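You operate a simulated robot arm through the tools that you are given. There is no shell and no other tool. Be economical: measure what you need, move in short steps, check, and stop when the job is done.

You are at the controls of a simulated two-armed robot. One attempt, no reset.

Task
Put the tape cartridge that says "FRI" from the beige table on the chart print and the tape cartridge that says "TUE" on the low open shelf of the cupboard. Put the white adapter marked "15 PIN" from the beige table on top of the yellow spool and the white adapter that says "25 PIN" in the blue card tray. Stack the green block marked "17" from the beige table on top of the green block marked "58". Pick up the cable carton from the white desk with one hand, pass it to the other hand and put it on the red counter mat. Press the grey dock button to switch it up. Fetch the small battery from the teal table and set it on the white desk. Push the left grey drawer shut. Push the right grey drawer shut. Take the grey keypad and put it on the flat white cover. Do these in any order. Set down upright: cable carton, small battery.

The check looks at the end state, three seconds after you hand in, the way a careful person would. Anything else that was tipped, shoved, dropped, spilled or broken makes it a failure. A push-on lid holds only when it is set on centred and level and pressed home; a screw cap is set on level and turned clockwise until tight.

Robot
Two 7-joint arms with two-finger parallel grippers on one trunk, on a base that drives. Base frame: it is fixed to the floor where the robot stands at the start and does not move with it; the origin is under the middle of the robot, x ahead of it, y to its left, z up; the surface under the hand at the start is at about z = 800. Readings come in mm, rad, newtons and seconds.
The left shoulder is at the start at [20, 138, 1079], the right one opposite. With the tool pointing down near the work surface each hand reaches from about 160 to 500 mm from the robot's upright axis, wherever it stands, measured 20 degrees to its own side. Places, roughly: blue card tray (13x15 cm) [-800, 3620, 1060]; cable carton [500, 750, 750]; chart print (8x11x1 cm) [300, 300, 800]; flat white cover (22x15x2 cm) [300, -2500, 800]; green block [-250, 250, 750]; grey dock button [1300, 1200, 900]; grey keypad [500, -2250, 750]; left grey drawer [1700, -1900, 700]; low open shelf of the cupboard [-2100, 3600, 900]; red counter mat (22x22 cm) [380, 3640, 800]; right grey drawer [1200, -2000, 700]; small battery [1750, 250, 750]; tape cartridge [250, 250, 750]; white adapter [500, 250, 750]; white desk [300, 900, 800]; yellow spool (7x7x8 cm) [600, 400, 800]. Payload 1.57 kg a hand.
Tool frame (each hand has its own): the origin (TCP) lies between the finger pads and is the grasp point; the fingertips stand 30 mm ahead of it; z points along the fingers, y is the line along which they close. Largest opening 80 mm; finger width 17, thickness 12; the body of the gripper, 40 by 82 mm, starts 80 mm behind the TCP.
Orientation is that of the tool frame in the base frame, as [roll, pitch, yaw] about the fixed x, y, z axes, in that order (R = Rz(yaw) Ry(pitch) Rx(roll)). With the fingers straight down and closing along the base's y, the tool's x points along the base's -x, its y along +y and its z along -z.

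Tools
- The arms move only by the tool play_rows. It takes "left_plan", "right_plan" or both (then of equal length, played together; a hand with none holds still); each is one flat list of numbers, 7 for each row, row after row: the turn, a rotation vector about the tool's x, y, z in units of 60 degrees (1.0 is 60 degrees), then the shift along the tool's x, y, z in units of 500 mm (1.0 is 500 mm), then the closure, from 0 (fully open) to 1 (shut). In form: [ax, ay, az, dx, dy, dz, fingers, ax, ay, az, dx, dy, dz, fingers, ...]. A call has 1 to 8 rows; each row is the pose to reach, as a shift and turn from the pose commanded when the call began, along the tool's axes at that moment. A call with a number of a shift or a turn outside -1 to 1 is refused whole. A row lasts 0.2 s, in which the tool goes at most 50 mm and 0.15 rad; a call with a longer step from one row to the next is refused whole, and so is a gripper value outside its range. A pose out of reach is approached as far as the arm can. The call stops where the force on the tool passes 40 N (or 10 N more than at its start, if that is more) or the arm is blocked; 0.2 s more then pass. The fingers move at their own pace (about 45 mm/s each) and stop on an object; they squeeze with about 24 N. The grip force told is the motor's: it shows also when the fingers shut on nothing. Time passes only in rows, and 0.2 s behind the last, so rows that repeat a pose let the fingers close. It gives the time, the measured TCP pose, the force on the tool (base axes), the opening and the grip force at its end, in the units of the frame above (readings bear some noise), with the torque about the TCP (base axes, N m) and any sound that the robot's microphone picked up.
- Cameras (640 x 400 px; columns grow to the right, rows downward): "scene" is now at [145.5, 78.1, 971.9]; the picture's right is [0.87, -0.50, 0.00], its down [-0.23, -0.40, -0.89] and it looks along [0.44, 0.77, -0.46] (base axes); focal length 214 px, centre (320, 200). "left" rides on the left gripper at [72, 7, -122] in its tool frame; the picture's right is [-0.09, 1.00, 0.00], its down [-0.84, -0.08, -0.54] and it looks along [-0.54, -0.05, 0.84] (tool axes); focal length 238 px, centre (320, 200). "right" rides on the right gripper at [72, -7, -122] in its tool frame; the picture's right is [0.09, 1.00, 0.00], its down [-0.84, 0.08, -0.54] and it looks along [-0.54, 0.05, 0.84] (tool axes); focal length 238 px, centre (320, 200). There is no depth. A picture from a camera that has moved, and an enlarged one, comes with that camera's place and axes in the base frame and with its lens.
- grab_frame(camera): a new picture of that camera. No time passes.
- lift_body(by): slides the trunk up (or, below 0, down) by that many mm; the arms and the scene camera ride with it, the base frame stays. It gives what a move gives, with no picture.
- base_move(legs): drives the robot by 1 to 6 legs, each [ahead, left, turn to the left] in mm, mm and rad, along the robot's own axes; the way and the turn of a leg run together, so that a leg with both is an arc; at most 1500 mm and 3.142 rad a leg. The arms and the cameras ride along, it lands a little off, and it stops where it bumps. It gives what a move gives.
- head_to(pan, tilt): turns the head with the scene camera to pan (to the left, within 1.047 rad either way) and tilt (down, from -0.506 to 1.204), counted from straight ahead of the robot. It gives what a move gives.
- zoom(camera, box): a new picture of the part [left, top, right, bottom] of that camera's present view, enlarged. No time passes.
- finish_job(): hands the job in; it is judged then, once.

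Go step by step. Nothing tells you exact positions but the pictures and the camera data: compare them with the known pose of the tool, close in by small moves and look again before you grip or let go. The budget is 525 turns and 310 pictures, counting those below and the enlarged ones. Unless the task says otherwise, let go and move clear before handing in, and close with one line.

The tools are called after "Request:" by a JSON object that holds its "method" and its "body". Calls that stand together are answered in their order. play_rows: Moves the arms, as the interface text tells. Its arguments: {"type":"object","properties":{"left_plan":{"type":"array","items":{"type":"number"}},"right_plan":{"type":"array","items":{"type":"number"}}},"required":[]} The other tools are called the same way: lift_body (by) slides the trunk up or down; base_move (legs) drives the base; head_to (pan, tilt) turns the head that bears the scene camera; grab_frame (camera) takes a picture; zoom (camera, box) takes an enlarged picture of a part of a camera's view; finish_job () hands the job in.

At the start:

```text
time: 0.0
left_position: [209.3, 382.2, 949.4]
left_orientation: [-2.824, -0.53, -2.969]
left_contact_force: [-0.2, -0.3, 0.1]
left_ft_torque: [0.03, 0.0, 0.02]
left_width: 79.9
left_finger_force: 0.1
right_position: [270.9, 35.5, 952.6]
right_orientation: [-3.141, -0.716, -3.14]
right_contact_force: [0.6, 0.5, -0.6]
right_ft_torque: [-0.02, 0.01, 0.02]
right_width: 80.1
right_finger_force: 0.0
trunk travel left (down, up): [-454.0, 786.0]
robot x, y, heading: [-2.5, 3.1, -0.002]
head pan, tilt: [1.051, 0.483]
```

scene: 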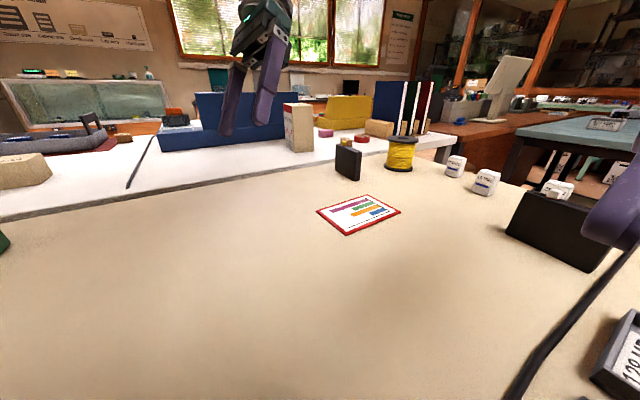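
right: 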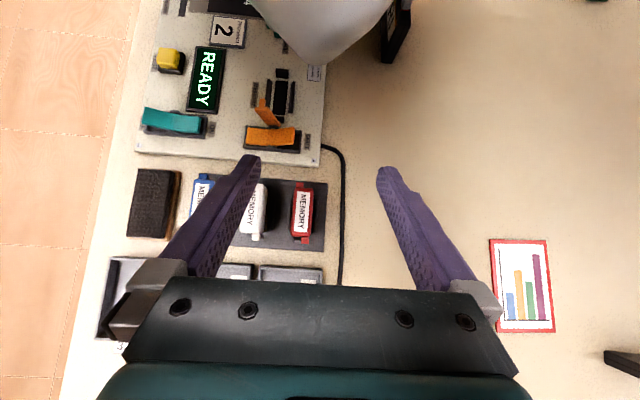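
left: 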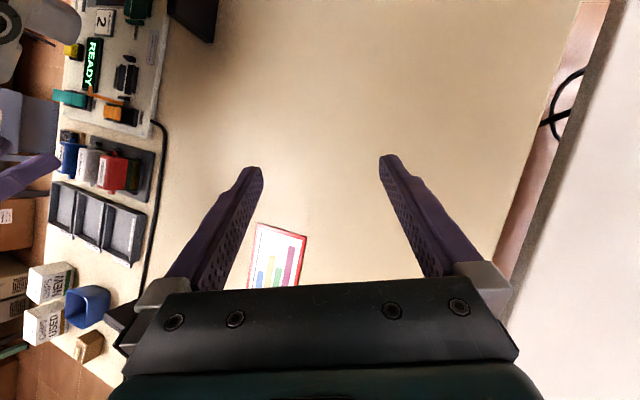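

I see the beige table with a chart print, black cartridge, spool and adapters ahead to the left. First I look around with the head.

Request:
{"method": "head_to", "body": {"pan": 0, "tilt": 0.6}}

Request:
{"method": "grab_frame", "body": {"camera": "scene"}}

Request:
{"method": "head_to", "body": {"pan": -1.0, "tilt": 0.5}}

Request:
{"method": "grab_frame", "body": {"camera": "scene"}}

```text
time: 1.3
left_position: [207.5, 383.8, 948.3]
left_orientation: [-2.821, -0.533, -2.968]
left_contact_force: [0.5, -0.4, -0.3]
left_ft_torque: [0.04, 0.05, -0.02]
left_width: 80.0
left_finger_force: 0.1
right_position: [270.8, 35.7, 951.0]
right_orientation: [3.141, -0.718, -3.14]
right_contact_force: [-0.2, 0.2, -0.2]
right_ft_torque: [-0.01, 0.01, -0.02]
right_width: 80.2
right_finger_force: 0.1
trunk travel left (down, up): [-454.0, 786.0]
robot x, y, heading: [-0.2, 3.8, 0.001]
head pan, tilt: [0.0, 0.6]
```

```text
306 pictures are left
camera scene: at [188.4, -1.0, 961.4], right [0.0, -1.0, 0.0], down [-0.56, 0.0, -0.83], along [0.83, 0.0, -0.56], focal length 214 px, centre (320, 200)
```

scene: 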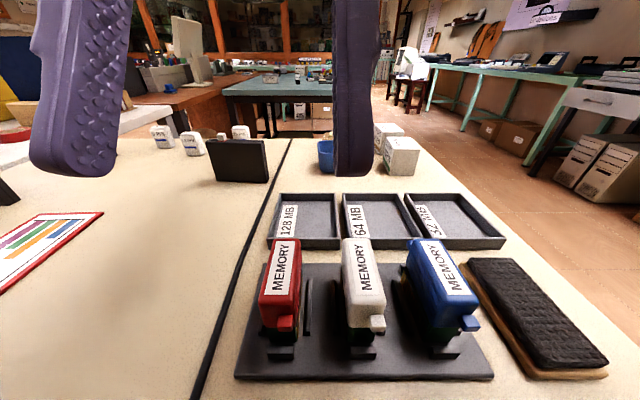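

```text
time: 2.6
left_position: [208.2, 382.2, 948.4]
left_orientation: [-2.818, -0.531, -2.967]
left_contact_force: [-0.2, -0.3, 0.2]
left_ft_torque: [-0.03, -0.02, 0.03]
left_width: 80.0
left_finger_force: 0.0
right_position: [270.4, 35.8, 952.0]
right_orientation: [3.142, -0.717, -3.14]
right_contact_force: [0.1, -0.6, 0.1]
right_ft_torque: [-0.03, 0.02, -0.02]
right_width: 80.0
right_finger_force: 0.0
trunk travel left (down, up): [-454.0, 786.0]
robot x, y, heading: [0.4, -1.3, 0.004]
head pan, tilt: [-1.0, 0.499]
```

```text
305 pictures are left
camera scene: at [149.3, -77.6, 970.4], right [-0.84, -0.54, 0.0], down [-0.26, 0.4, -0.88], along [0.47, -0.74, -0.48], focal length 214 px, centre (320, 200)
```

scene: 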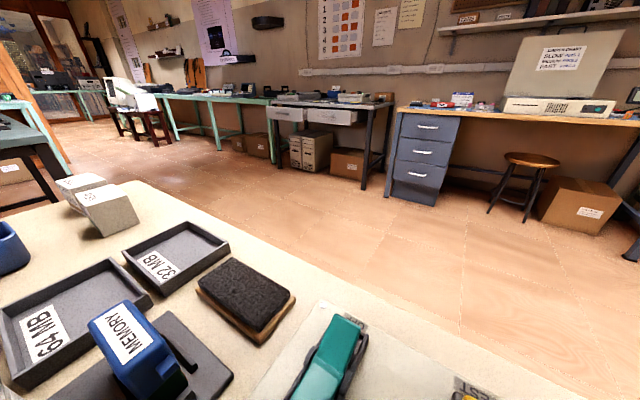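

The view is low; I raise the trunk to get a better overview of the table.

Request:
{"method": "lift_body", "body": {"by": 350}}

Request:
{"method": "head_to", "body": {"pan": 0.6, "tilt": 0.9}}

Request:
{"method": "grab_frame", "body": {"camera": "scene"}}

Request:
{"method": "head_to", "body": {"pan": 1.04, "tilt": 0.9}}

Request:
{"method": "grab_frame", "body": {"camera": "scene"}}

```text
time: 6.0
left_position: [207.9, 383.4, 1298.1]
left_orientation: [-2.821, -0.532, -2.968]
left_contact_force: [0.2, 0.2, 0.5]
left_ft_torque: [-0.03, 0.01, 0.03]
left_width: 80.1
left_finger_force: 0.2
right_position: [271.5, 35.0, 1301.0]
right_orientation: [-3.14, -0.716, -3.14]
right_contact_force: [-0.3, 0.0, 0.6]
right_ft_torque: [-0.02, 0.01, 0.01]
right_width: 80.2
right_finger_force: 0.2
trunk travel left (down, up): [-804.0, 436.0]
robot x, y, heading: [1.6, -2.4, 0.002]
head pan, tilt: [-1.0, 0.499]
```

```text
time: 7.7
left_position: [207.3, 383.3, 1298.5]
left_orientation: [-2.821, -0.532, -2.969]
left_contact_force: [0.2, 0.4, 0.7]
left_ft_torque: [0.0, 0.0, -0.05]
left_width: 79.8
left_finger_force: 0.1
right_position: [271.4, 36.3, 1301.5]
right_orientation: [3.142, -0.718, 3.141]
right_contact_force: [-0.4, 0.0, 0.8]
right_ft_torque: [0.0, 0.03, 0.01]
right_width: 79.6
right_finger_force: 0.0
trunk travel left (down, up): [-804.0, 436.0]
robot x, y, heading: [-1.7, -1.9, 0.001]
head pan, tilt: [0.6, 0.901]
```

```text
304 pictures are left
camera scene: at [162.4, 41.5, 1286.6], right [0.56, -0.83, 0.0], down [-0.65, -0.44, -0.62], along [0.51, 0.35, -0.78], focal length 214 px, centre (320, 200)
```

scene: 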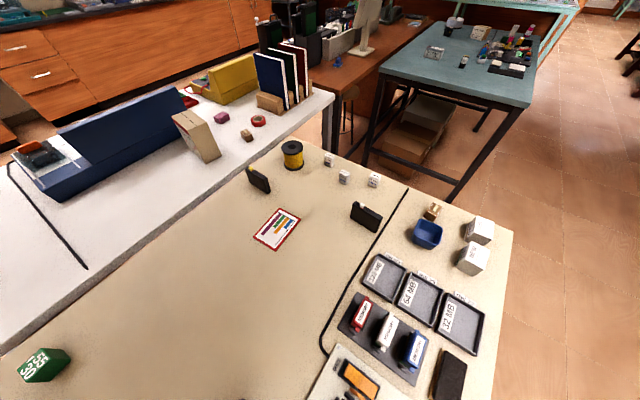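

```text
time: 8.6
left_position: [207.5, 383.3, 1297.7]
left_orientation: [-2.822, -0.531, -2.969]
left_contact_force: [-0.6, 0.3, -0.5]
left_ft_torque: [-0.01, -0.01, -0.04]
left_width: 80.0
left_finger_force: 0.1
right_position: [270.9, 35.5, 1302.0]
right_orientation: [3.141, -0.717, -3.139]
right_contact_force: [0.2, 0.3, -0.6]
right_ft_torque: [0.01, 0.0, 0.0]
right_width: 80.0
right_finger_force: 0.0
trunk travel left (down, up): [-804.0, 436.0]
robot x, y, heading: [-1.1, -0.3, -0.002]
head pan, tilt: [1.04, 0.901]
```

```text
303 pictures are left
camera scene: at [138.3, 64.0, 1286.6], right [0.86, -0.51, 0.0], down [-0.4, -0.68, -0.62], along [0.31, 0.54, -0.78], focal length 214 px, centre (320, 200)
```

scene: 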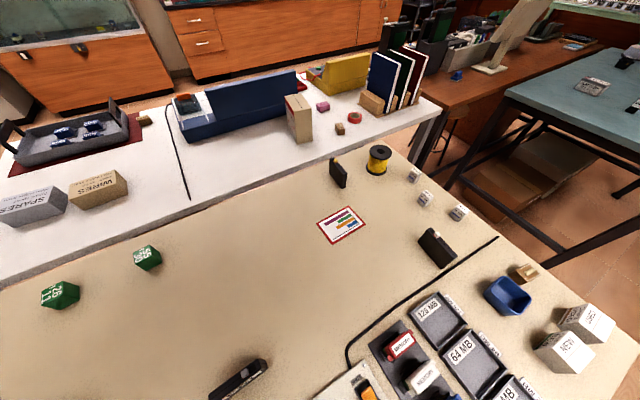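

I see three black cartridges, several adapters and two green blocks. I zoom for labels.

Request:
{"method": "zoom", "body": {"camera": "scene", "box": [320, 130, 480, 230]}}

Request:
{"method": "zoom", "body": {"camera": "scene", "box": [30, 230, 190, 330]}}

Request:
{"method": "zoom", "body": {"camera": "scene", "box": [200, 300, 360, 400]}}

Request:
{"method": "zoom", "body": {"camera": "scene", "box": [390, 200, 550, 300]}}

```text
4.00 times, centred on (400, 180) of scene
camera zoom: at [138.3, 64.0, 1286.6], right [0.86, -0.51, 0.0], down [-0.4, -0.68, -0.62], along [0.31, 0.54, -0.78], focal length 858 px, centre (0, 280)
```

zoom: 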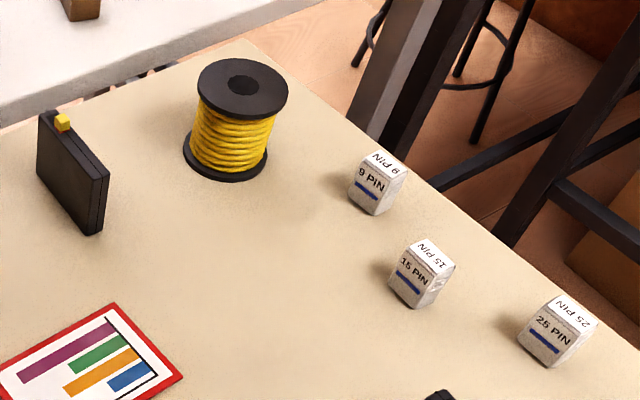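

```text
4.00 times, centred on (110, 280) of scene
camera zoom: at [138.3, 64.0, 1286.6], right [0.86, -0.51, 0.0], down [-0.4, -0.68, -0.62], along [0.31, 0.54, -0.78], focal length 858 px, centre (1160, -120)
```

zoom: 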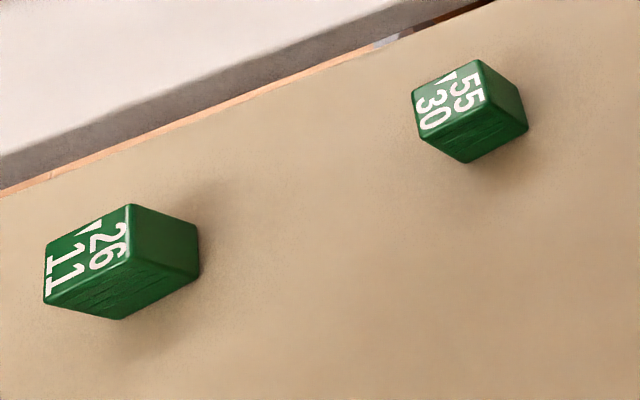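

```text
4.00 times, centred on (280, 350) of scene
camera zoom: at [138.3, 64.0, 1286.6], right [0.86, -0.51, 0.0], down [-0.4, -0.68, -0.62], along [0.31, 0.54, -0.78], focal length 858 px, centre (480, -400)
```

zoom: 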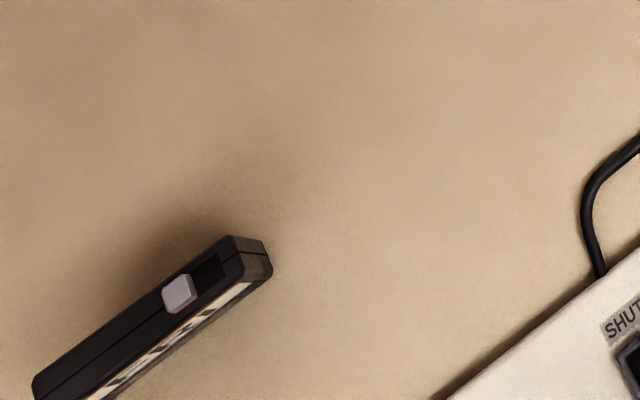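

```text
4.00 times, centred on (470, 250) of scene
camera zoom: at [138.3, 64.0, 1286.6], right [0.86, -0.51, 0.0], down [-0.4, -0.68, -0.62], along [0.31, 0.54, -0.78], focal length 858 px, centre (-280, 0)
```

zoom: 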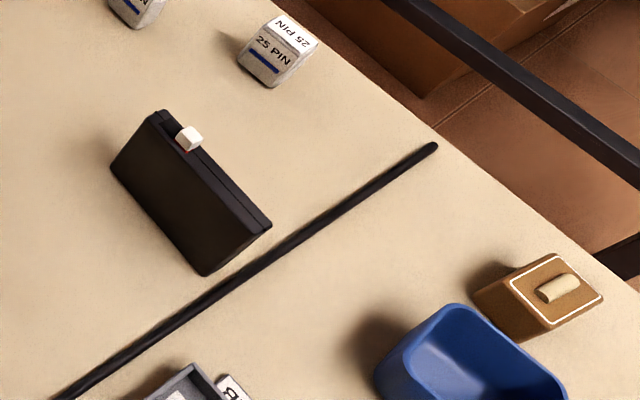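

Labels on the cartridges face away and 17/58 are not seen yet. I turn left 90° to see the rest of the table.

Request:
{"method": "base_move", "body": {"legs": [[0, 0, 1.57]]}}

Request:
{"method": "head_to", "body": {"pan": 0.4, "tilt": 0.9}}

Request:
{"method": "grab_frame", "body": {"camera": "scene"}}

```text
time: 12.7
left_position: [-380.2, 214.4, 1298.8]
left_orientation: [-2.823, -0.533, -1.415]
left_contact_force: [0.2, 0.5, -0.8]
left_ft_torque: [0.01, 0.02, 0.0]
left_width: 80.1
left_finger_force: 0.1
right_position: [-31.2, 272.2, 1302.1]
right_orientation: [-3.14, -0.717, -1.585]
right_contact_force: [0.8, 0.1, -0.3]
right_ft_torque: [-0.07, 0.0, -0.02]
right_width: 80.0
right_finger_force: 0.0
trunk travel left (down, up): [-804.0, 436.0]
robot x, y, heading: [-3.4, 1.4, 1.554]
head pan, tilt: [1.04, 0.901]
```

```text
time: 13.8
left_position: [-381.0, 213.2, 1297.8]
left_orientation: [-2.82, -0.532, -1.414]
left_contact_force: [-0.6, 0.1, -0.3]
left_ft_torque: [0.01, -0.01, -0.03]
left_width: 80.0
left_finger_force: 0.0
right_position: [-30.8, 271.5, 1302.1]
right_orientation: [3.141, -0.717, -1.585]
right_contact_force: [0.4, -0.5, 0.4]
right_ft_torque: [0.0, 0.0, 0.0]
right_width: 80.1
right_finger_force: 0.0
trunk travel left (down, up): [-804.0, 436.0]
robot x, y, heading: [-1.7, 1.7, 1.556]
head pan, tilt: [0.4, 0.901]
```

```text
298 pictures are left
camera scene: at [-26.6, 168.7, 1286.6], right [0.93, 0.38, 0.0], down [0.29, -0.73, -0.62], along [-0.23, 0.58, -0.78], focal length 214 px, centre (320, 200)
```

scene: 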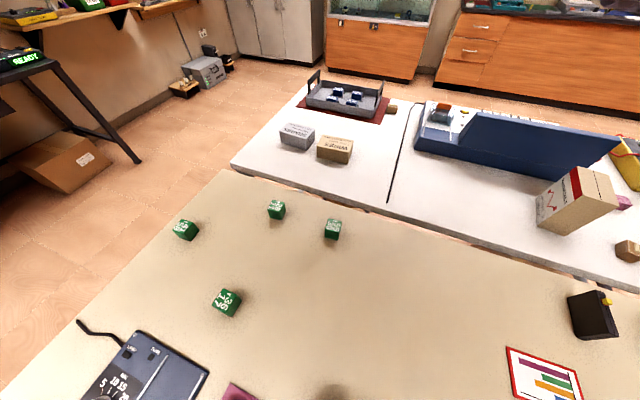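

Request:
{"method": "zoom", "body": {"camera": "scene", "box": [160, 180, 360, 330]}}

Request:
{"method": "zoom", "body": {"camera": "scene", "box": [180, 270, 280, 330]}}

```text
2.67 times, centred on (260, 255) of scene
camera zoom: at [-26.6, 168.7, 1286.6], right [0.93, 0.38, 0.0], down [0.29, -0.73, -0.62], along [-0.23, 0.58, -0.78], focal length 572 px, centre (480, 53)
```

zoom: 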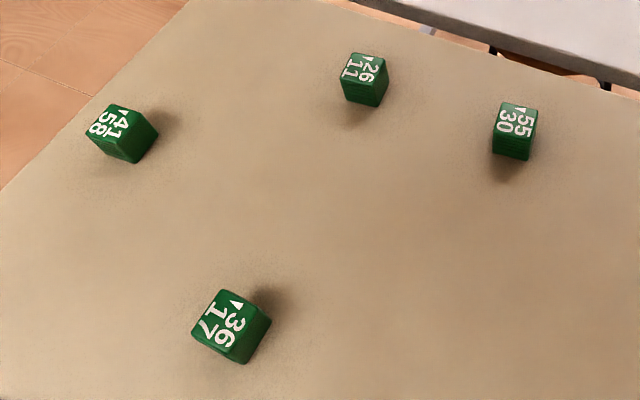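

```text
6.40 times, centred on (230, 300) of scene
camera zoom: at [-26.6, 168.7, 1286.6], right [0.93, 0.38, 0.0], down [0.29, -0.73, -0.62], along [-0.23, 0.58, -0.78], focal length 1373 px, centre (896, -440)
```

zoom: 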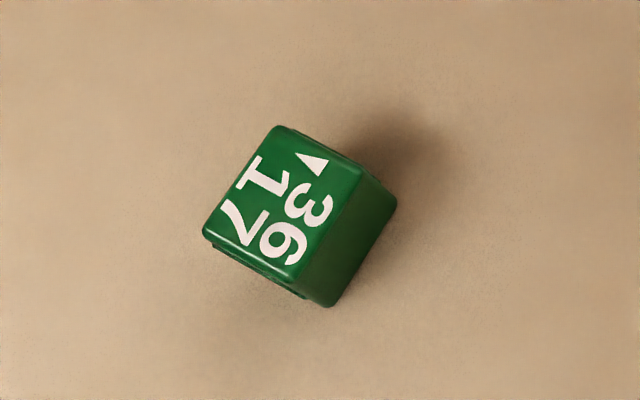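

The block marked 17 (with 36) is near (-243,198), and the one marked 58 (with 41) near (-441,298). I move the base so the left hand reaches both, and turn both hands straight down.

Request:
{"method": "base_move", "body": {"legs": [[48, 98, 0], [0, 0, 0.61]]}}

Request:
{"method": "play_rows", "body": {"left_plan": [-0.061, -0.1, 0.016, 0, 0, 0, 0, -0.123, -0.2, 0.032, 0, 0, 0, 0, -0.184, -0.3, 0.049, 0, 0, 0, 0, -0.246, -0.4, 0.065, 0, 0, 0, 0, -0.307, -0.5, 0.081, 0, 0, 0, 0], "right_plan": [0, -0.137, 0, 0, 0, 0, 0, 0, -0.274, 0, 0, 0, 0, 0, 0, -0.411, 0, 0, 0, 0, 0, 0, -0.548, 0, 0, 0, 0, 0, 0, -0.685, 0, 0, 0, 0, 0]}}

Request:
{"method": "grab_frame", "body": {"camera": "left"}}

```text
time: 16.6
left_position: [-531.2, 2.9, 1296.2]
left_orientation: [-2.823, -0.534, -0.793]
left_contact_force: [1.1, 0.5, 0.6]
left_ft_torque: [0.01, -0.01, 0.01]
left_width: 80.0
left_finger_force: 0.1
right_position: [-280.6, 251.7, 1301.8]
right_orientation: [3.141, -0.717, -0.967]
right_contact_force: [-0.3, -0.8, -0.1]
right_ft_torque: [-0.01, 0.02, -0.02]
right_width: 80.0
right_finger_force: 0.1
trunk travel left (down, up): [-804.0, 436.0]
robot x, y, heading: [-94.2, 48.6, 2.176]
head pan, tilt: [0.4, 0.901]
```

```text
time: 18.1
left_position: [-542.4, -8.2, 1287.0]
left_orientation: [-3.114, -0.08, -0.677]
left_contact_force: [-0.4, 0.2, 0.1]
left_ft_torque: [0.03, 0.02, -0.03]
left_width: 80.0
left_finger_force: 0.0
left hand out of reach, approached as far as the arm can: row 3
right_position: [-271.2, 233.7, 1270.6]
right_orientation: [-3.137, -0.118, -0.951]
right_contact_force: [-0.2, 0.1, -0.3]
right_ft_torque: [0.01, 0.0, -0.02]
right_width: 80.1
right_finger_force: 0.1
trunk travel left (down, up): [-804.0, 436.0]
robot x, y, heading: [-95.0, 48.5, 2.174]
head pan, tilt: [0.4, 0.901]
stopped in row 5 (right hand): the arm was blocked; the commanded pose is now the measured one
```

```text
295 pictures are left
camera left: at [-501.2, -54.2, 1413.4], right [-0.69, -0.72, -0.03], down [-0.65, 0.6, 0.47], along [-0.32, 0.35, -0.88], focal length 238 px, centre (320, 200)
```

left: 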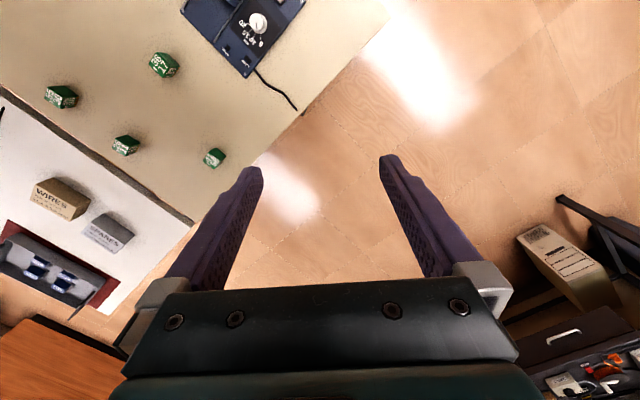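

The right hand is in the way. I move it to its own side, turn the base slightly back, and lower the trunk.

Request:
{"method": "play_rows", "body": {"left_plan": [0, 0, 0, 0, -0.09, 0.06, 0, 0, 0, 0, 0, -0.18, 0.12, 0, 0, 0, 0, 0, -0.26, 0.18, 0, 0, 0, 0, 0, -0.34, 0.2, 0], "right_plan": [0, 0, 0, 0, -0.09, 0.03, 0, 0, 0, 0, 0, -0.18, 0.06, 0, 0, 0, 0, 0, -0.27, 0.09, 0, 0, 0, 0, 0, -0.36, 0.1, 0]}}

Request:
{"method": "base_move", "body": {"legs": [[0, 0, -0.27]]}}

Request:
{"method": "head_to", "body": {"pan": 0.5, "tilt": 0.95}}

Request:
{"method": "grab_frame", "body": {"camera": "scene"}}

```text
refused: row 1 steps farther than a row can; nothing moved
```

```text
time: 19.4
left_position: [-541.5, 114.2, 1287.2]
left_orientation: [-3.116, -0.08, -0.947]
left_contact_force: [-0.7, 0.2, -0.5]
left_ft_torque: [-0.02, 0.0, 0.04]
left_width: 79.9
left_finger_force: 0.1
right_position: [-214.5, 273.0, 1269.8]
right_orientation: [-3.137, -0.118, -1.224]
right_contact_force: [-0.4, -0.4, -0.7]
right_ft_torque: [0.04, -0.01, -0.02]
right_width: 80.0
right_finger_force: 0.1
trunk travel left (down, up): [-804.0, 436.0]
robot x, y, heading: [-98.9, 45.9, 1.898]
head pan, tilt: [0.4, 0.901]
```

```text
time: 20.0
left_position: [-541.3, 111.5, 1286.5]
left_orientation: [-3.117, -0.081, -0.947]
left_contact_force: [0.1, -0.7, 0.1]
left_ft_torque: [0.03, 0.0, 0.0]
left_width: 80.0
left_finger_force: 0.0
right_position: [-216.3, 273.1, 1269.7]
right_orientation: [-3.136, -0.118, -1.223]
right_contact_force: [-0.4, 0.6, -0.1]
right_ft_torque: [0.02, -0.01, -0.01]
right_width: 80.1
right_finger_force: 0.1
trunk travel left (down, up): [-804.0, 436.0]
robot x, y, heading: [-96.3, 52.4, 1.901]
head pan, tilt: [0.499, 0.949]
```

```text
294 pictures are left
camera scene: at [-183.3, 191.4, 1283.0], right [0.67, 0.74, 0.0], down [0.6, -0.55, -0.58], along [-0.43, 0.39, -0.81], focal length 214 px, centre (320, 200)
```

scene: 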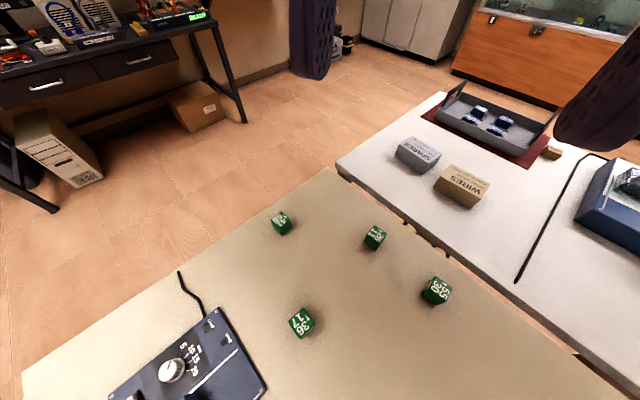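

Block 17 at (-242,195), block 58 at (-443,296). I move the left hand above block 17 and the right one to its side.

Request:
{"method": "play_rows", "body": {"left_plan": [0, -0.011, 0, 0.0306, -0.0832, 0.0286, 0, 0, -0.022, 0, 0.0612, -0.1664, 0.0572, 0, -0.01, -0.033, 0, 0.0918, -0.2496, 0.0858, 0, -0.01, -0.044, 0, 0.1224, -0.3328, 0.1144, 0, -0.015, -0.055, 0, 0.153, -0.416, 0.143, 0, -0.02, -0.066, 0, 0.1836, -0.4992, 0.1716, 0, -0.024, -0.076, 0, 0.2142, -0.5824, 0.2, 0], "right_plan": [0, 0, 0, 0, -0.06, 0.02, 0, 0, 0, 0, 0, -0.12, 0.04, 0, 0, 0, 0, 0, -0.18, 0.06, 0, 0, 0, 0, 0, -0.24, 0.08, 0, 0, 0, 0, 0, -0.3, 0.1, 0, 0, 0, 0, 0, -0.36, 0.12, 0, 0, 0, 0, 0, -0.36, 0.14, 0]}}

Request:
{"method": "lift_body", "body": {"by": -230}}

Request:
{"method": "grab_frame", "body": {"camera": "left"}}

```text
time: 20.6
left_position: [-513.0, 130.7, 1265.4]
left_orientation: [-3.083, -0.106, -0.744]
left_contact_force: [0.3, 0.1, 0.4]
left_ft_torque: [0.01, 0.01, -0.01]
left_width: 80.1
left_finger_force: 0.1
right_position: [-174.0, 287.2, 1257.2]
right_orientation: [-3.136, -0.119, -1.225]
right_contact_force: [0.9, 0.3, -0.5]
right_ft_torque: [0.03, -0.02, 0.01]
right_width: 80.0
right_finger_force: 0.1
trunk travel left (down, up): [-804.0, 436.0]
robot x, y, heading: [-100.1, 47.7, 1.902]
head pan, tilt: [0.499, 0.949]
stopped in row 2 (left hand): the arm was blocked; the commanded pose is now the measured one
```

```text
time: 23.0
left_position: [-513.7, 131.3, 1036.4]
left_orientation: [-3.083, -0.104, -0.745]
left_contact_force: [-0.2, 0.4, 0.1]
left_ft_torque: [0.03, -0.01, 0.0]
left_width: 80.0
left_finger_force: 0.2
right_position: [-174.5, 288.0, 1027.7]
right_orientation: [-3.137, -0.117, -1.224]
right_contact_force: [-0.6, -0.2, -0.9]
right_ft_torque: [0.0, -0.01, -0.03]
right_width: 79.9
right_finger_force: 0.1
trunk travel left (down, up): [-574.0, 666.0]
robot x, y, heading: [-99.4, 49.4, 1.902]
head pan, tilt: [0.499, 0.949]
```

```text
293 pictures are left
camera left: at [-479.1, 81.2, 1164.6], right [-0.74, -0.67, -0.07], down [-0.62, 0.64, 0.45], along [-0.26, 0.38, -0.89], focal length 238 px, centre (320, 200)
```

left: 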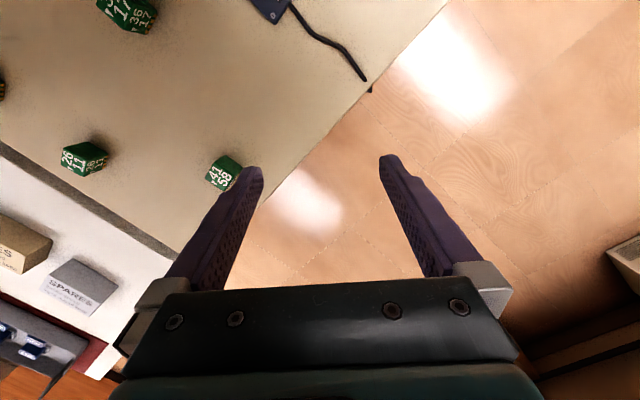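

The arm is near a joint limit high up, so I lower the hand relative to the shoulder first, then go sideways.

Request:
{"method": "play_rows", "body": {"left_plan": [-0.02, -0.04, 0.07, 0, 0, 0.08, 0, -0.04, -0.08, 0.14, 0, 0, 0.16, 0, -0.056, -0.1, 0.22, 0, 0, 0.22, 0], "right_plan": [0, -0.03, 0, 0, -0.03, 0.06, 0, 0, -0.06, 0, 0, -0.08, 0.12, 0, 0, -0.1, 0, 0, -0.15, 0.15, 0]}}

```text
time: 23.4
left_position: [-508.2, 131.0, 999.3]
left_orientation: [-3.096, -0.065, -0.808]
left_contact_force: [0.1, -0.2, 0.8]
left_ft_torque: [0.01, -0.01, -0.03]
left_width: 80.0
left_finger_force: 0.1
right_position: [-164.2, 291.5, 1006.6]
right_orientation: [3.13, -0.084, -1.238]
right_contact_force: [-7.4, 8.8, 11.7]
right_ft_torque: [-1.81, -1.42, -0.03]
right_width: 80.1
right_finger_force: 0.0
trunk travel left (down, up): [-574.0, 666.0]
robot x, y, heading: [-99.2, 49.9, 1.903]
head pan, tilt: [0.499, 0.949]
stopped in row 2 (right hand): the force on the tool passed its limit at 99 N (the readings are from after the stop); the commanded pose is now the measured one
```

The right hand touched something. I look from the scene and right cameras.

Request:
{"method": "grab_frame", "body": {"camera": "right"}}

Request:
{"method": "grab_frame", "body": {"camera": "scene"}}

```text
292 pictures are left
camera right: at [-136.1, 236.7, 1134.5], right [-0.91, -0.41, 0.02], down [-0.35, 0.81, 0.47], along [-0.21, 0.42, -0.88], focal length 238 px, centre (320, 200)
```

right: 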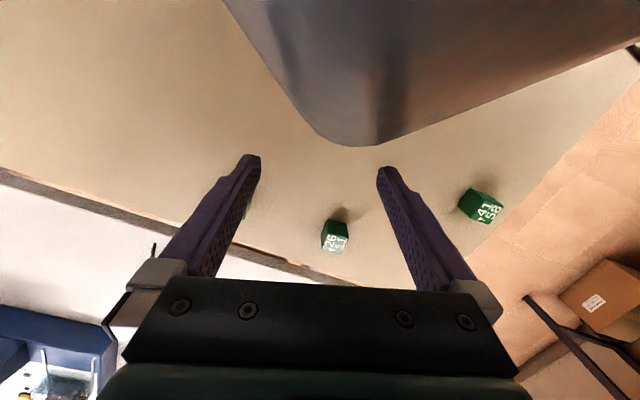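

```text
291 pictures are left
camera scene: at [-182.6, 191.9, 1052.5], right [0.68, 0.73, 0.0], down [0.6, -0.56, -0.58], along [-0.42, 0.39, -0.82], focal length 214 px, centre (320, 200)
```

scene: 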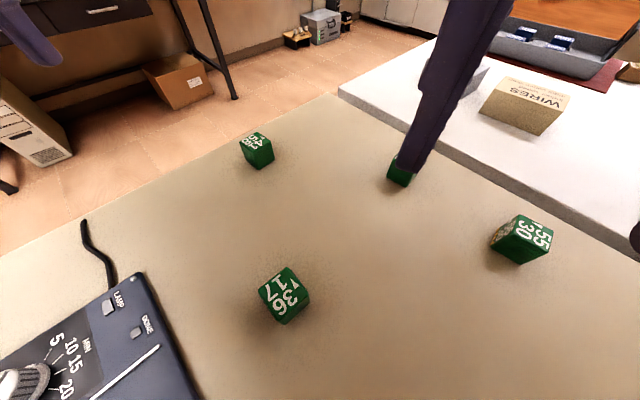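

The right gripper was touching the head housing. I move it forward and to the right.

Request:
{"method": "play_rows", "body": {"right_plan": [0, 0, 0, -0.07, -0.05, 0, 0, 0, 0, 0, -0.1, -0.13, 0, 0, 0, 0, 0, -0.1, -0.22, 0, 0, 0, 0, 0, -0.1, -0.31, 0.03, 0, 0, 0, 0, -0.1, -0.38, 0.08, 0], "left_plan": [0, 0, 0.03, 0, 0, 0.07, 0, -0.01, -0.02, 0.06, 0, 0, 0.14, 0, -0.02, -0.04, 0.12, 0, -0.06, 0.17, 0, -0.03, -0.05, 0.18, 0, -0.13, 0.17, 0, -0.04, -0.06, 0.22, 0, -0.2, 0.17, 0]}}

```text
time: 24.6
left_position: [-428.2, 200.0, 920.9]
left_orientation: [-3.131, 0.008, -1.039]
left_contact_force: [0.3, -0.7, 0.6]
left_ft_torque: [-0.01, -0.02, -0.01]
left_width: 79.9
left_finger_force: 0.1
right_position: [2.9, 395.1, 961.2]
right_orientation: [3.134, -0.086, -1.233]
right_contact_force: [-0.4, -0.1, -0.1]
right_ft_torque: [0.0, 0.01, 0.0]
right_width: 80.1
right_finger_force: 0.2
trunk travel left (down, up): [-574.0, 666.0]
robot x, y, heading: [-96.5, 49.5, 1.903]
head pan, tilt: [0.499, 0.949]
```

Hand is straight down now. I back the base a little so the block is clear of the head housing, and turn to face the blocks.

Request:
{"method": "base_move", "body": {"legs": [[-37, -47, 0], [0, 0, 0.26]]}}

Request:
{"method": "head_to", "body": {"pan": -0.3, "tilt": 0.95}}

Request:
{"method": "grab_frame", "body": {"camera": "left"}}

```text
time: 26.5
left_position: [-399.4, 90.1, 923.0]
left_orientation: [-3.132, 0.003, -0.779]
left_contact_force: [-0.8, 0.1, 0.0]
left_ft_torque: [0.0, 0.02, -0.02]
left_width: 80.0
left_finger_force: 0.1
right_position: [-34.4, 388.8, 959.4]
right_orientation: [3.131, -0.084, -0.976]
right_contact_force: [0.0, -0.5, 0.5]
right_ft_torque: [0.02, 0.01, -0.02]
right_width: 80.0
right_finger_force: 0.0
trunk travel left (down, up): [-574.0, 666.0]
robot x, y, heading: [-39.2, 28.3, 2.166]
head pan, tilt: [0.499, 0.949]
```

```text
time: 27.6
left_position: [-399.2, 88.3, 922.8]
left_orientation: [-3.13, 0.006, -0.777]
left_contact_force: [-0.4, -0.2, 0.6]
left_ft_torque: [0.0, -0.04, -0.01]
left_width: 79.9
left_finger_force: 0.0
right_position: [-34.6, 387.5, 960.6]
right_orientation: [3.131, -0.085, -0.976]
right_contact_force: [0.6, 0.2, 0.7]
right_ft_torque: [-0.01, -0.02, -0.01]
right_width: 80.2
right_finger_force: 0.0
trunk travel left (down, up): [-574.0, 666.0]
robot x, y, heading: [-40.8, 28.0, 2.161]
head pan, tilt: [-0.3, 0.949]
```

```text
290 pictures are left
camera left: at [-353.4, 32.9, 1043.3], right [-0.76, -0.64, -0.01], down [-0.54, 0.64, 0.55], along [-0.35, 0.42, -0.84], focal length 238 px, centre (320, 200)
```

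left: 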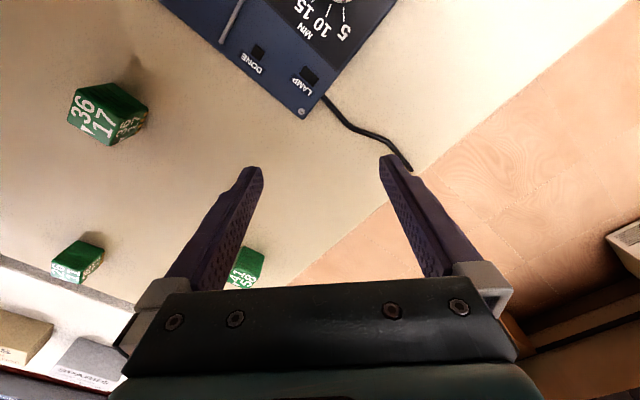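

I move the left hand over block 17.

Request:
{"method": "play_rows", "body": {"left_plan": [0, 0, 0, 0.018, -0.093, 0, 0, 0, 0, 0, 0.037, -0.186, 0, 0, 0, 0, 0, 0.055, -0.279, 0, 0, 0, 0, 0, 0.074, -0.372, 0, 0]}}

Request:
{"method": "grab_frame", "body": {"camera": "left"}}

```text
time: 28.6
left_position: [-245.0, 196.3, 923.7]
left_orientation: [-3.133, 0.006, -0.777]
left_contact_force: [-0.2, 0.8, -0.2]
left_ft_torque: [-0.02, 0.03, -0.01]
left_width: 80.2
left_finger_force: 0.0
right_position: [-32.9, 388.4, 960.3]
right_orientation: [3.134, -0.086, -0.976]
right_contact_force: [-0.7, -0.3, 0.6]
right_ft_torque: [0.0, -0.03, 0.01]
right_width: 80.1
right_finger_force: 0.0
trunk travel left (down, up): [-574.0, 666.0]
robot x, y, heading: [-40.5, 31.8, 2.161]
head pan, tilt: [-0.3, 0.949]
```

```text
289 pictures are left
camera left: at [-197.5, 139.6, 1045.1], right [-0.76, -0.65, -0.01], down [-0.54, 0.64, 0.55], along [-0.35, 0.42, -0.84], focal length 238 px, centre (320, 200)
```

left: 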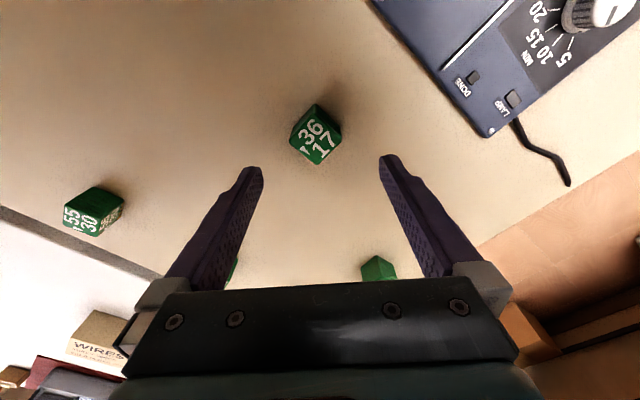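

Request:
{"method": "zoom", "body": {"camera": "left", "box": [270, 85, 370, 185]}}

```text
4.00 times, centred on (320, 135) of left
camera zoom: at [-197.5, 139.6, 1045.1], right [-0.76, -0.65, -0.01], down [-0.54, 0.64, 0.55], along [-0.35, 0.42, -0.84], focal length 953 px, centre (320, 460)
```

zoom: 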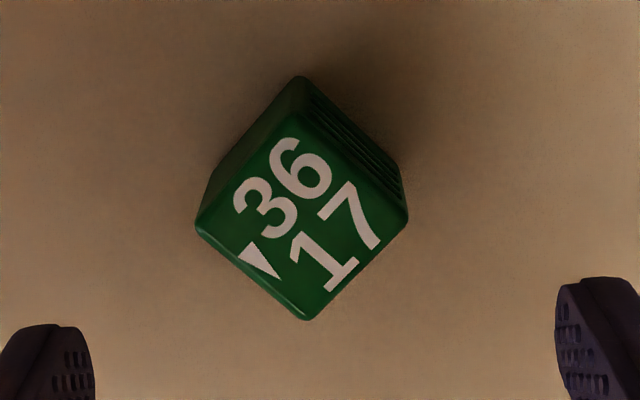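

Block 17 is a 34 mm cube aligned with the base axes at (-240,198). I rotate the left hand to yaw −π/2 and descend around it.

Request:
{"method": "play_rows", "body": {"left_plan": [0, 0, 0.13, 0.005, -0.009, 0, 0, 0, 0, 0.26, 0.005, -0.009, 0, 0, 0, 0, 0.39, 0.005, -0.009, 0, 0, 0, 0, 0.52, 0.005, -0.009, 0.0, 0, 0, 0, 0.65, 0.005, -0.009, 0.03, 0, 0, 0, 0.758, 0.005, -0.009, 0.06, 0]}}

Request:
{"method": "grab_frame", "body": {"camera": "left"}}

```text
time: 30.0
left_position: [-236.9, 197.2, 891.4]
left_orientation: [-3.138, 0.012, -1.574]
left_contact_force: [-0.2, 0.0, -0.1]
left_ft_torque: [0.0, 0.0, 0.0]
left_width: 80.1
left_finger_force: 0.1
right_position: [-32.8, 388.1, 960.1]
right_orientation: [3.131, -0.085, -0.976]
right_contact_force: [-0.5, 0.0, -0.3]
right_ft_torque: [0.02, 0.03, 0.02]
right_width: 80.2
right_finger_force: 0.1
trunk travel left (down, up): [-574.0, 666.0]
robot x, y, heading: [-36.8, 29.1, 2.158]
head pan, tilt: [-0.3, 0.949]
```

```text
287 pictures are left
camera left: at [-244.9, 124.0, 1012.3], right [-1.0, 0.1, 0.0], down [0.08, 0.83, 0.55], along [0.05, 0.55, -0.83], focal length 238 px, centre (320, 200)
```

left: 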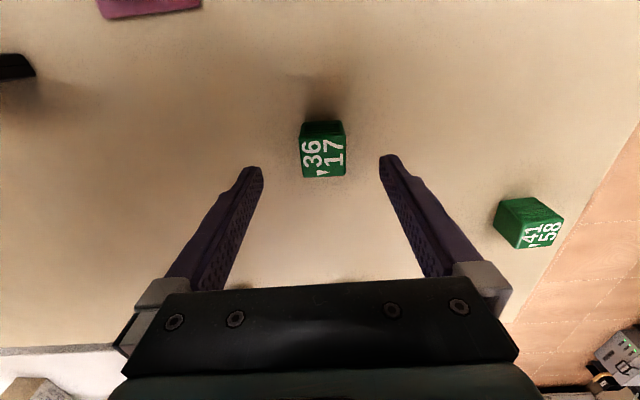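

Request:
{"method": "play_rows", "body": {"left_plan": [0, 0, 0, -0.0076, 0.0072, 0.06, 0, 0, 0, 0, -0.0076, 0.0072, 0.112, 0, 0, 0, 0, -0.0076, 0.0072, 0.112, 0, 0, 0, 0, -0.0076, 0.0072, 0.112, 1, 0, 0, 0, -0.0076, 0.0072, 0.112, 1, 0, 0, 0, -0.0076, 0.0072, 0.112, 1, 0, 0, 0, -0.0076, 0.0072, 0.112, 1]}}

```text
time: 31.6
left_position: [-241.1, 201.0, 837.7]
left_orientation: [-3.138, 0.01, -1.572]
left_contact_force: [0.1, 0.1, 0.5]
left_ft_torque: [0.01, 0.02, -0.01]
left_width: 35.2
left_finger_force: 23.8
right_position: [-33.0, 389.2, 960.7]
right_orientation: [3.131, -0.086, -0.975]
right_contact_force: [-0.2, 0.2, 0.6]
right_ft_torque: [0.0, -0.03, -0.04]
right_width: 79.8
right_finger_force: 0.0
trunk travel left (down, up): [-574.0, 666.0]
robot x, y, heading: [-37.8, 26.9, 2.162]
head pan, tilt: [-0.3, 0.949]
```

Gripped block 17. I lift and carry it above block 58.

Request:
{"method": "play_rows", "body": {"left_plan": [0, 0, 0, 0, 0, 0.0, 1, 0, 0, 0, 0, 0, -0.09, 1, 0, 0, 0, 0, 0, -0.18, 1, 0, 0, 0, -0.036, 0.08, -0.18, 1, 0, 0, 0, -0.072, 0.16, -0.18, 1, 0, 0, 0, -0.11, 0.24, -0.18, 1, 0, 0, 0, -0.15, 0.32, -0.18, 1, 0, 0, 0, -0.19, 0.4, -0.18, 1]}}

Request:
{"method": "grab_frame", "body": {"camera": "left"}}

```text
time: 33.4
left_position: [-438.9, 294.7, 927.8]
left_orientation: [-3.138, 0.014, -1.575]
left_contact_force: [0.2, 0.1, 0.1]
left_ft_torque: [0.0, 0.02, -0.02]
left_width: 34.9
left_finger_force: 23.8
right_position: [-34.3, 388.3, 960.1]
right_orientation: [3.131, -0.086, -0.976]
right_contact_force: [-0.1, -0.1, 0.8]
right_ft_torque: [0.01, 0.01, -0.03]
right_width: 80.0
right_finger_force: 0.0
trunk travel left (down, up): [-574.0, 666.0]
robot x, y, heading: [-39.4, 31.0, 2.157]
head pan, tilt: [-0.3, 0.949]
```

```text
286 pictures are left
camera left: at [-445.6, 221.2, 1048.4], right [-1.0, 0.1, 0.0], down [0.08, 0.83, 0.55], along [0.05, 0.55, -0.83], focal length 238 px, centre (320, 200)
```

left: 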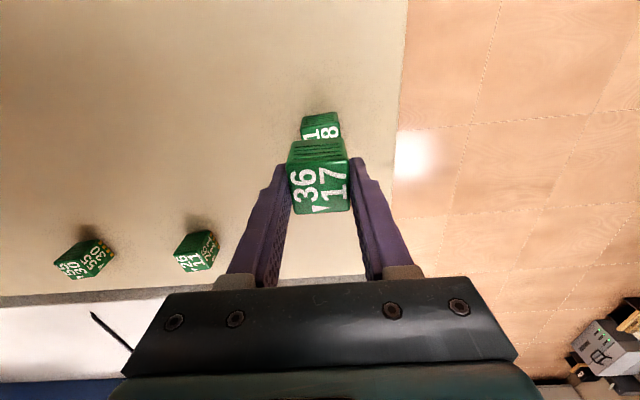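

Request:
{"method": "play_rows", "body": {"left_plan": [0, 0, 0, -0.1, 0, 0, 1]}}

Request:
{"method": "zoom", "body": {"camera": "left", "box": [240, 50, 400, 150]}}

```text
time: 33.8
left_position: [-436.0, 338.8, 927.0]
left_orientation: [-3.14, 0.015, -1.578]
left_contact_force: [0.5, -0.4, -0.9]
left_ft_torque: [0.02, -0.01, -0.07]
left_width: 35.1
left_finger_force: 24.6
left hand out of reach, approached as far as the arm can: row 1
right_position: [-34.7, 388.4, 960.5]
right_orientation: [3.132, -0.085, -0.977]
right_contact_force: [-0.3, 0.3, -0.7]
right_ft_torque: [0.03, -0.01, 0.05]
right_width: 80.0
right_finger_force: 0.1
trunk travel left (down, up): [-574.0, 666.0]
robot x, y, heading: [-41.7, 28.7, 2.158]
head pan, tilt: [-0.3, 0.949]
```

```text
4.00 times, centred on (320, 100) of left
camera zoom: at [-444.0, 264.9, 1048.4], right [-1.0, 0.1, 0.0], down [0.08, 0.83, 0.55], along [0.05, 0.55, -0.83], focal length 953 px, centre (320, 600)
```

zoom: 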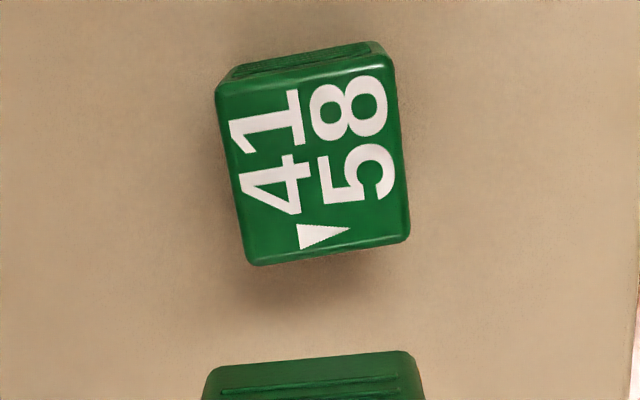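

Block 58's centre is at about (-441,299), turned about 2.7°. I move over it and check the pose.

Request:
{"method": "play_rows", "body": {"left_plan": [0, 0, -0.043, 0.09, 0.004, 0, 1]}}

```text
time: 34.2
left_position: [-438.0, 291.0, 928.3]
left_orientation: [-3.137, 0.01, -1.525]
left_contact_force: [0.1, -0.3, -0.2]
left_ft_torque: [-0.01, 0.0, 0.01]
left_width: 35.0
left_finger_force: 24.1
right_position: [-34.4, 387.8, 960.2]
right_orientation: [3.132, -0.086, -0.976]
right_contact_force: [-0.1, 0.3, 0.6]
right_ft_torque: [-0.02, 0.01, -0.02]
right_width: 79.9
right_finger_force: 0.0
trunk travel left (down, up): [-574.0, 666.0]
robot x, y, heading: [-40.8, 31.4, 2.162]
head pan, tilt: [-0.3, 0.949]
```

Request:
{"method": "play_rows", "body": {"left_plan": [0, 0, 0, -0.016, 0.005, 0, 1, 0, 0, 0, -0.016, 0.005, 0.06, 1, 0, 0, 0, -0.016, 0.005, 0.1, 1, 0, 0, 0, -0.016, 0.005, 0.1, 1]}}

Request:
{"method": "zoom", "body": {"camera": "left", "box": [240, 110, 400, 210]}}

```text
time: 35.2
left_position: [-443.0, 300.8, 878.5]
left_orientation: [-3.138, 0.011, -1.53]
left_contact_force: [-1.1, 0.0, -1.0]
left_ft_torque: [-0.01, -0.01, -0.02]
left_width: 35.1
left_finger_force: 23.5
right_position: [-33.8, 388.9, 960.7]
right_orientation: [3.132, -0.087, -0.975]
right_contact_force: [-0.2, 0.3, 0.1]
right_ft_torque: [0.01, 0.01, 0.0]
right_width: 80.0
right_finger_force: 0.1
trunk travel left (down, up): [-574.0, 666.0]
robot x, y, heading: [-41.0, 29.2, 2.157]
head pan, tilt: [-0.3, 0.949]
```

```text
4.00 times, centred on (320, 160) of left
camera zoom: at [-446.8, 227.1, 999.9], right [-1.0, 0.05, 0.0], down [0.04, 0.83, 0.55], along [0.03, 0.55, -0.83], focal length 953 px, centre (320, 360)
```

zoom: 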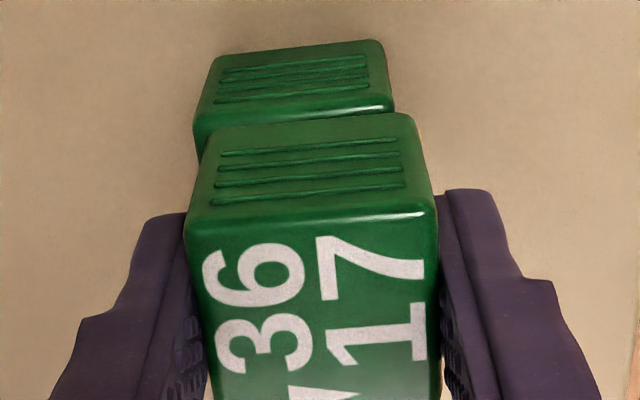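

The held block is about 2.5 mm off in −x; y is fine. I correct and lower to contact.

Request:
{"method": "play_rows", "body": {"left_plan": [0, 0, 0, 0, -0.005, 0, 1, 0, 0, 0, 0, -0.005, 0.006, 1, 0, 0, 0, 0, -0.005, 0.009, 1]}}

Request:
{"method": "zoom", "body": {"camera": "left", "box": [240, 110, 400, 210]}}

```text
time: 36.0
left_position: [-442.3, 302.2, 877.3]
left_orientation: [-3.139, 0.014, -1.53]
left_contact_force: [3.9, -5.1, 21.0]
left_ft_torque: [-0.28, -0.16, 0.03]
left_width: 35.0
left_finger_force: 23.9
right_position: [-35.1, 388.3, 961.0]
right_orientation: [3.131, -0.085, -0.975]
right_contact_force: [-0.4, -0.3, 0.7]
right_ft_torque: [-0.03, 0.0, 0.03]
right_width: 80.2
right_finger_force: 0.2
trunk travel left (down, up): [-574.0, 666.0]
robot x, y, heading: [-39.1, 27.3, 2.157]
head pan, tilt: [-0.3, 0.949]
```

```text
4.00 times, centred on (320, 160) of left
camera zoom: at [-445.7, 228.8, 997.8], right [-1.0, 0.05, 0.0], down [0.04, 0.83, 0.55], along [0.03, 0.55, -0.83], focal length 953 px, centre (320, 360)
```

zoom: 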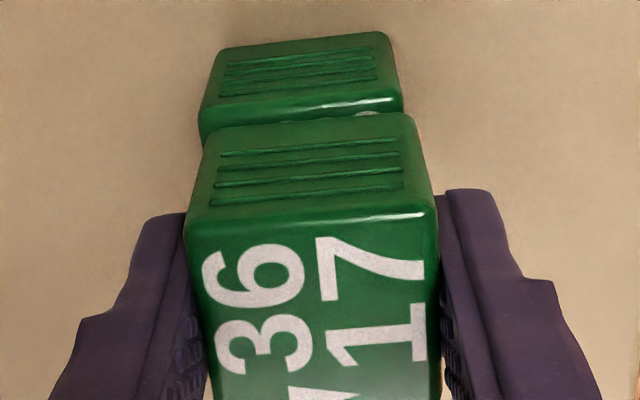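

Contact made; small residual offset of ~2 mm in y and x. I lift 3 mm, correct, set down gently and release.

Request:
{"method": "play_rows", "body": {"left_plan": [0, 0, 0, 0, 0, -0.008, 1, 0, 0, 0, 0.006, -0.003, -0.008, 1, 0, 0, 0, 0.006, -0.003, -0.003, 1, 0, 0, 0, 0.006, -0.003, -0.001, 1]}}

Request:
{"method": "zoom", "body": {"camera": "left", "box": [240, 110, 400, 210]}}

```text
time: 37.0
left_position: [-440.5, 299.0, 876.0]
left_orientation: [-3.139, 0.01, -1.528]
left_contact_force: [3.5, -5.2, 21.5]
left_ft_torque: [-0.26, -0.12, 0.0]
left_width: 35.1
left_finger_force: 24.1
right_position: [-36.0, 388.3, 960.0]
right_orientation: [3.132, -0.085, -0.974]
right_contact_force: [-0.1, 0.6, 0.2]
right_ft_torque: [-0.01, 0.0, 0.03]
right_width: 80.2
right_finger_force: 0.0
trunk travel left (down, up): [-574.0, 666.0]
robot x, y, heading: [-40.8, 25.1, 2.164]
head pan, tilt: [-0.3, 0.949]
```

```text
4.00 times, centred on (320, 160) of left
camera zoom: at [-444.8, 225.2, 997.7], right [-1.0, 0.05, 0.0], down [0.04, 0.83, 0.55], along [0.03, 0.55, -0.83], focal length 953 px, centre (320, 360)
```

zoom: 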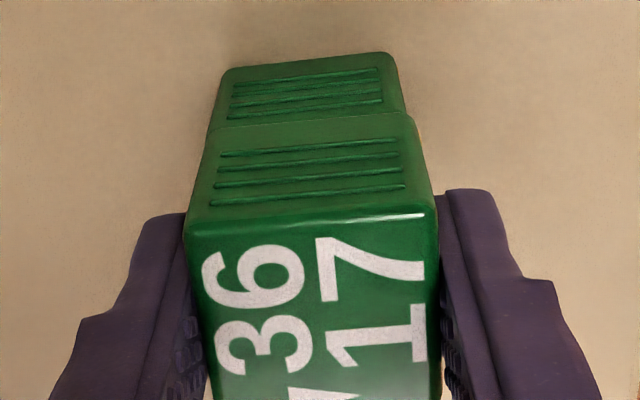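

Aligned. I release and lift away.

Request:
{"method": "play_rows", "body": {"left_plan": [0, 0, 0, 0, 0, -0.003, 1, 0, 0, 0, 0, 0, -0.003, 0.3, 0, 0, 0, 0, 0, -0.003, 0, 0, 0, 0, 0, 0, -0.003, 0, 0, 0, 0, 0, 0, -0.08, 0, 0, 0, 0, 0, 0, -0.17, 0]}}

Request:
{"method": "grab_frame", "body": {"camera": "left"}}

```text
time: 38.4
left_position: [-441.2, 300.6, 959.3]
left_orientation: [-3.138, 0.013, -1.528]
left_contact_force: [0.0, 0.4, -0.1]
left_ft_torque: [-0.01, -0.01, -0.01]
left_width: 80.0
left_finger_force: 0.0
right_position: [-33.5, 388.2, 961.1]
right_orientation: [3.129, -0.087, -0.975]
right_contact_force: [-1.0, -0.6, -0.3]
right_ft_torque: [0.0, 0.01, -0.02]
right_width: 80.0
right_finger_force: 0.0
trunk travel left (down, up): [-574.0, 666.0]
robot x, y, heading: [-40.7, 29.0, 2.16]
head pan, tilt: [-0.3, 0.949]
```

```text
281 pictures are left
camera left: at [-445.6, 227.8, 1079.5], right [-1.0, 0.05, 0.0], down [0.04, 0.83, 0.55], along [0.03, 0.55, -0.83], focal length 238 px, centre (320, 200)
```

left: 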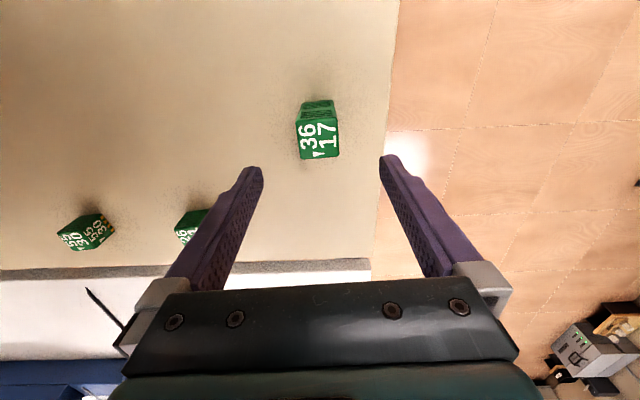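

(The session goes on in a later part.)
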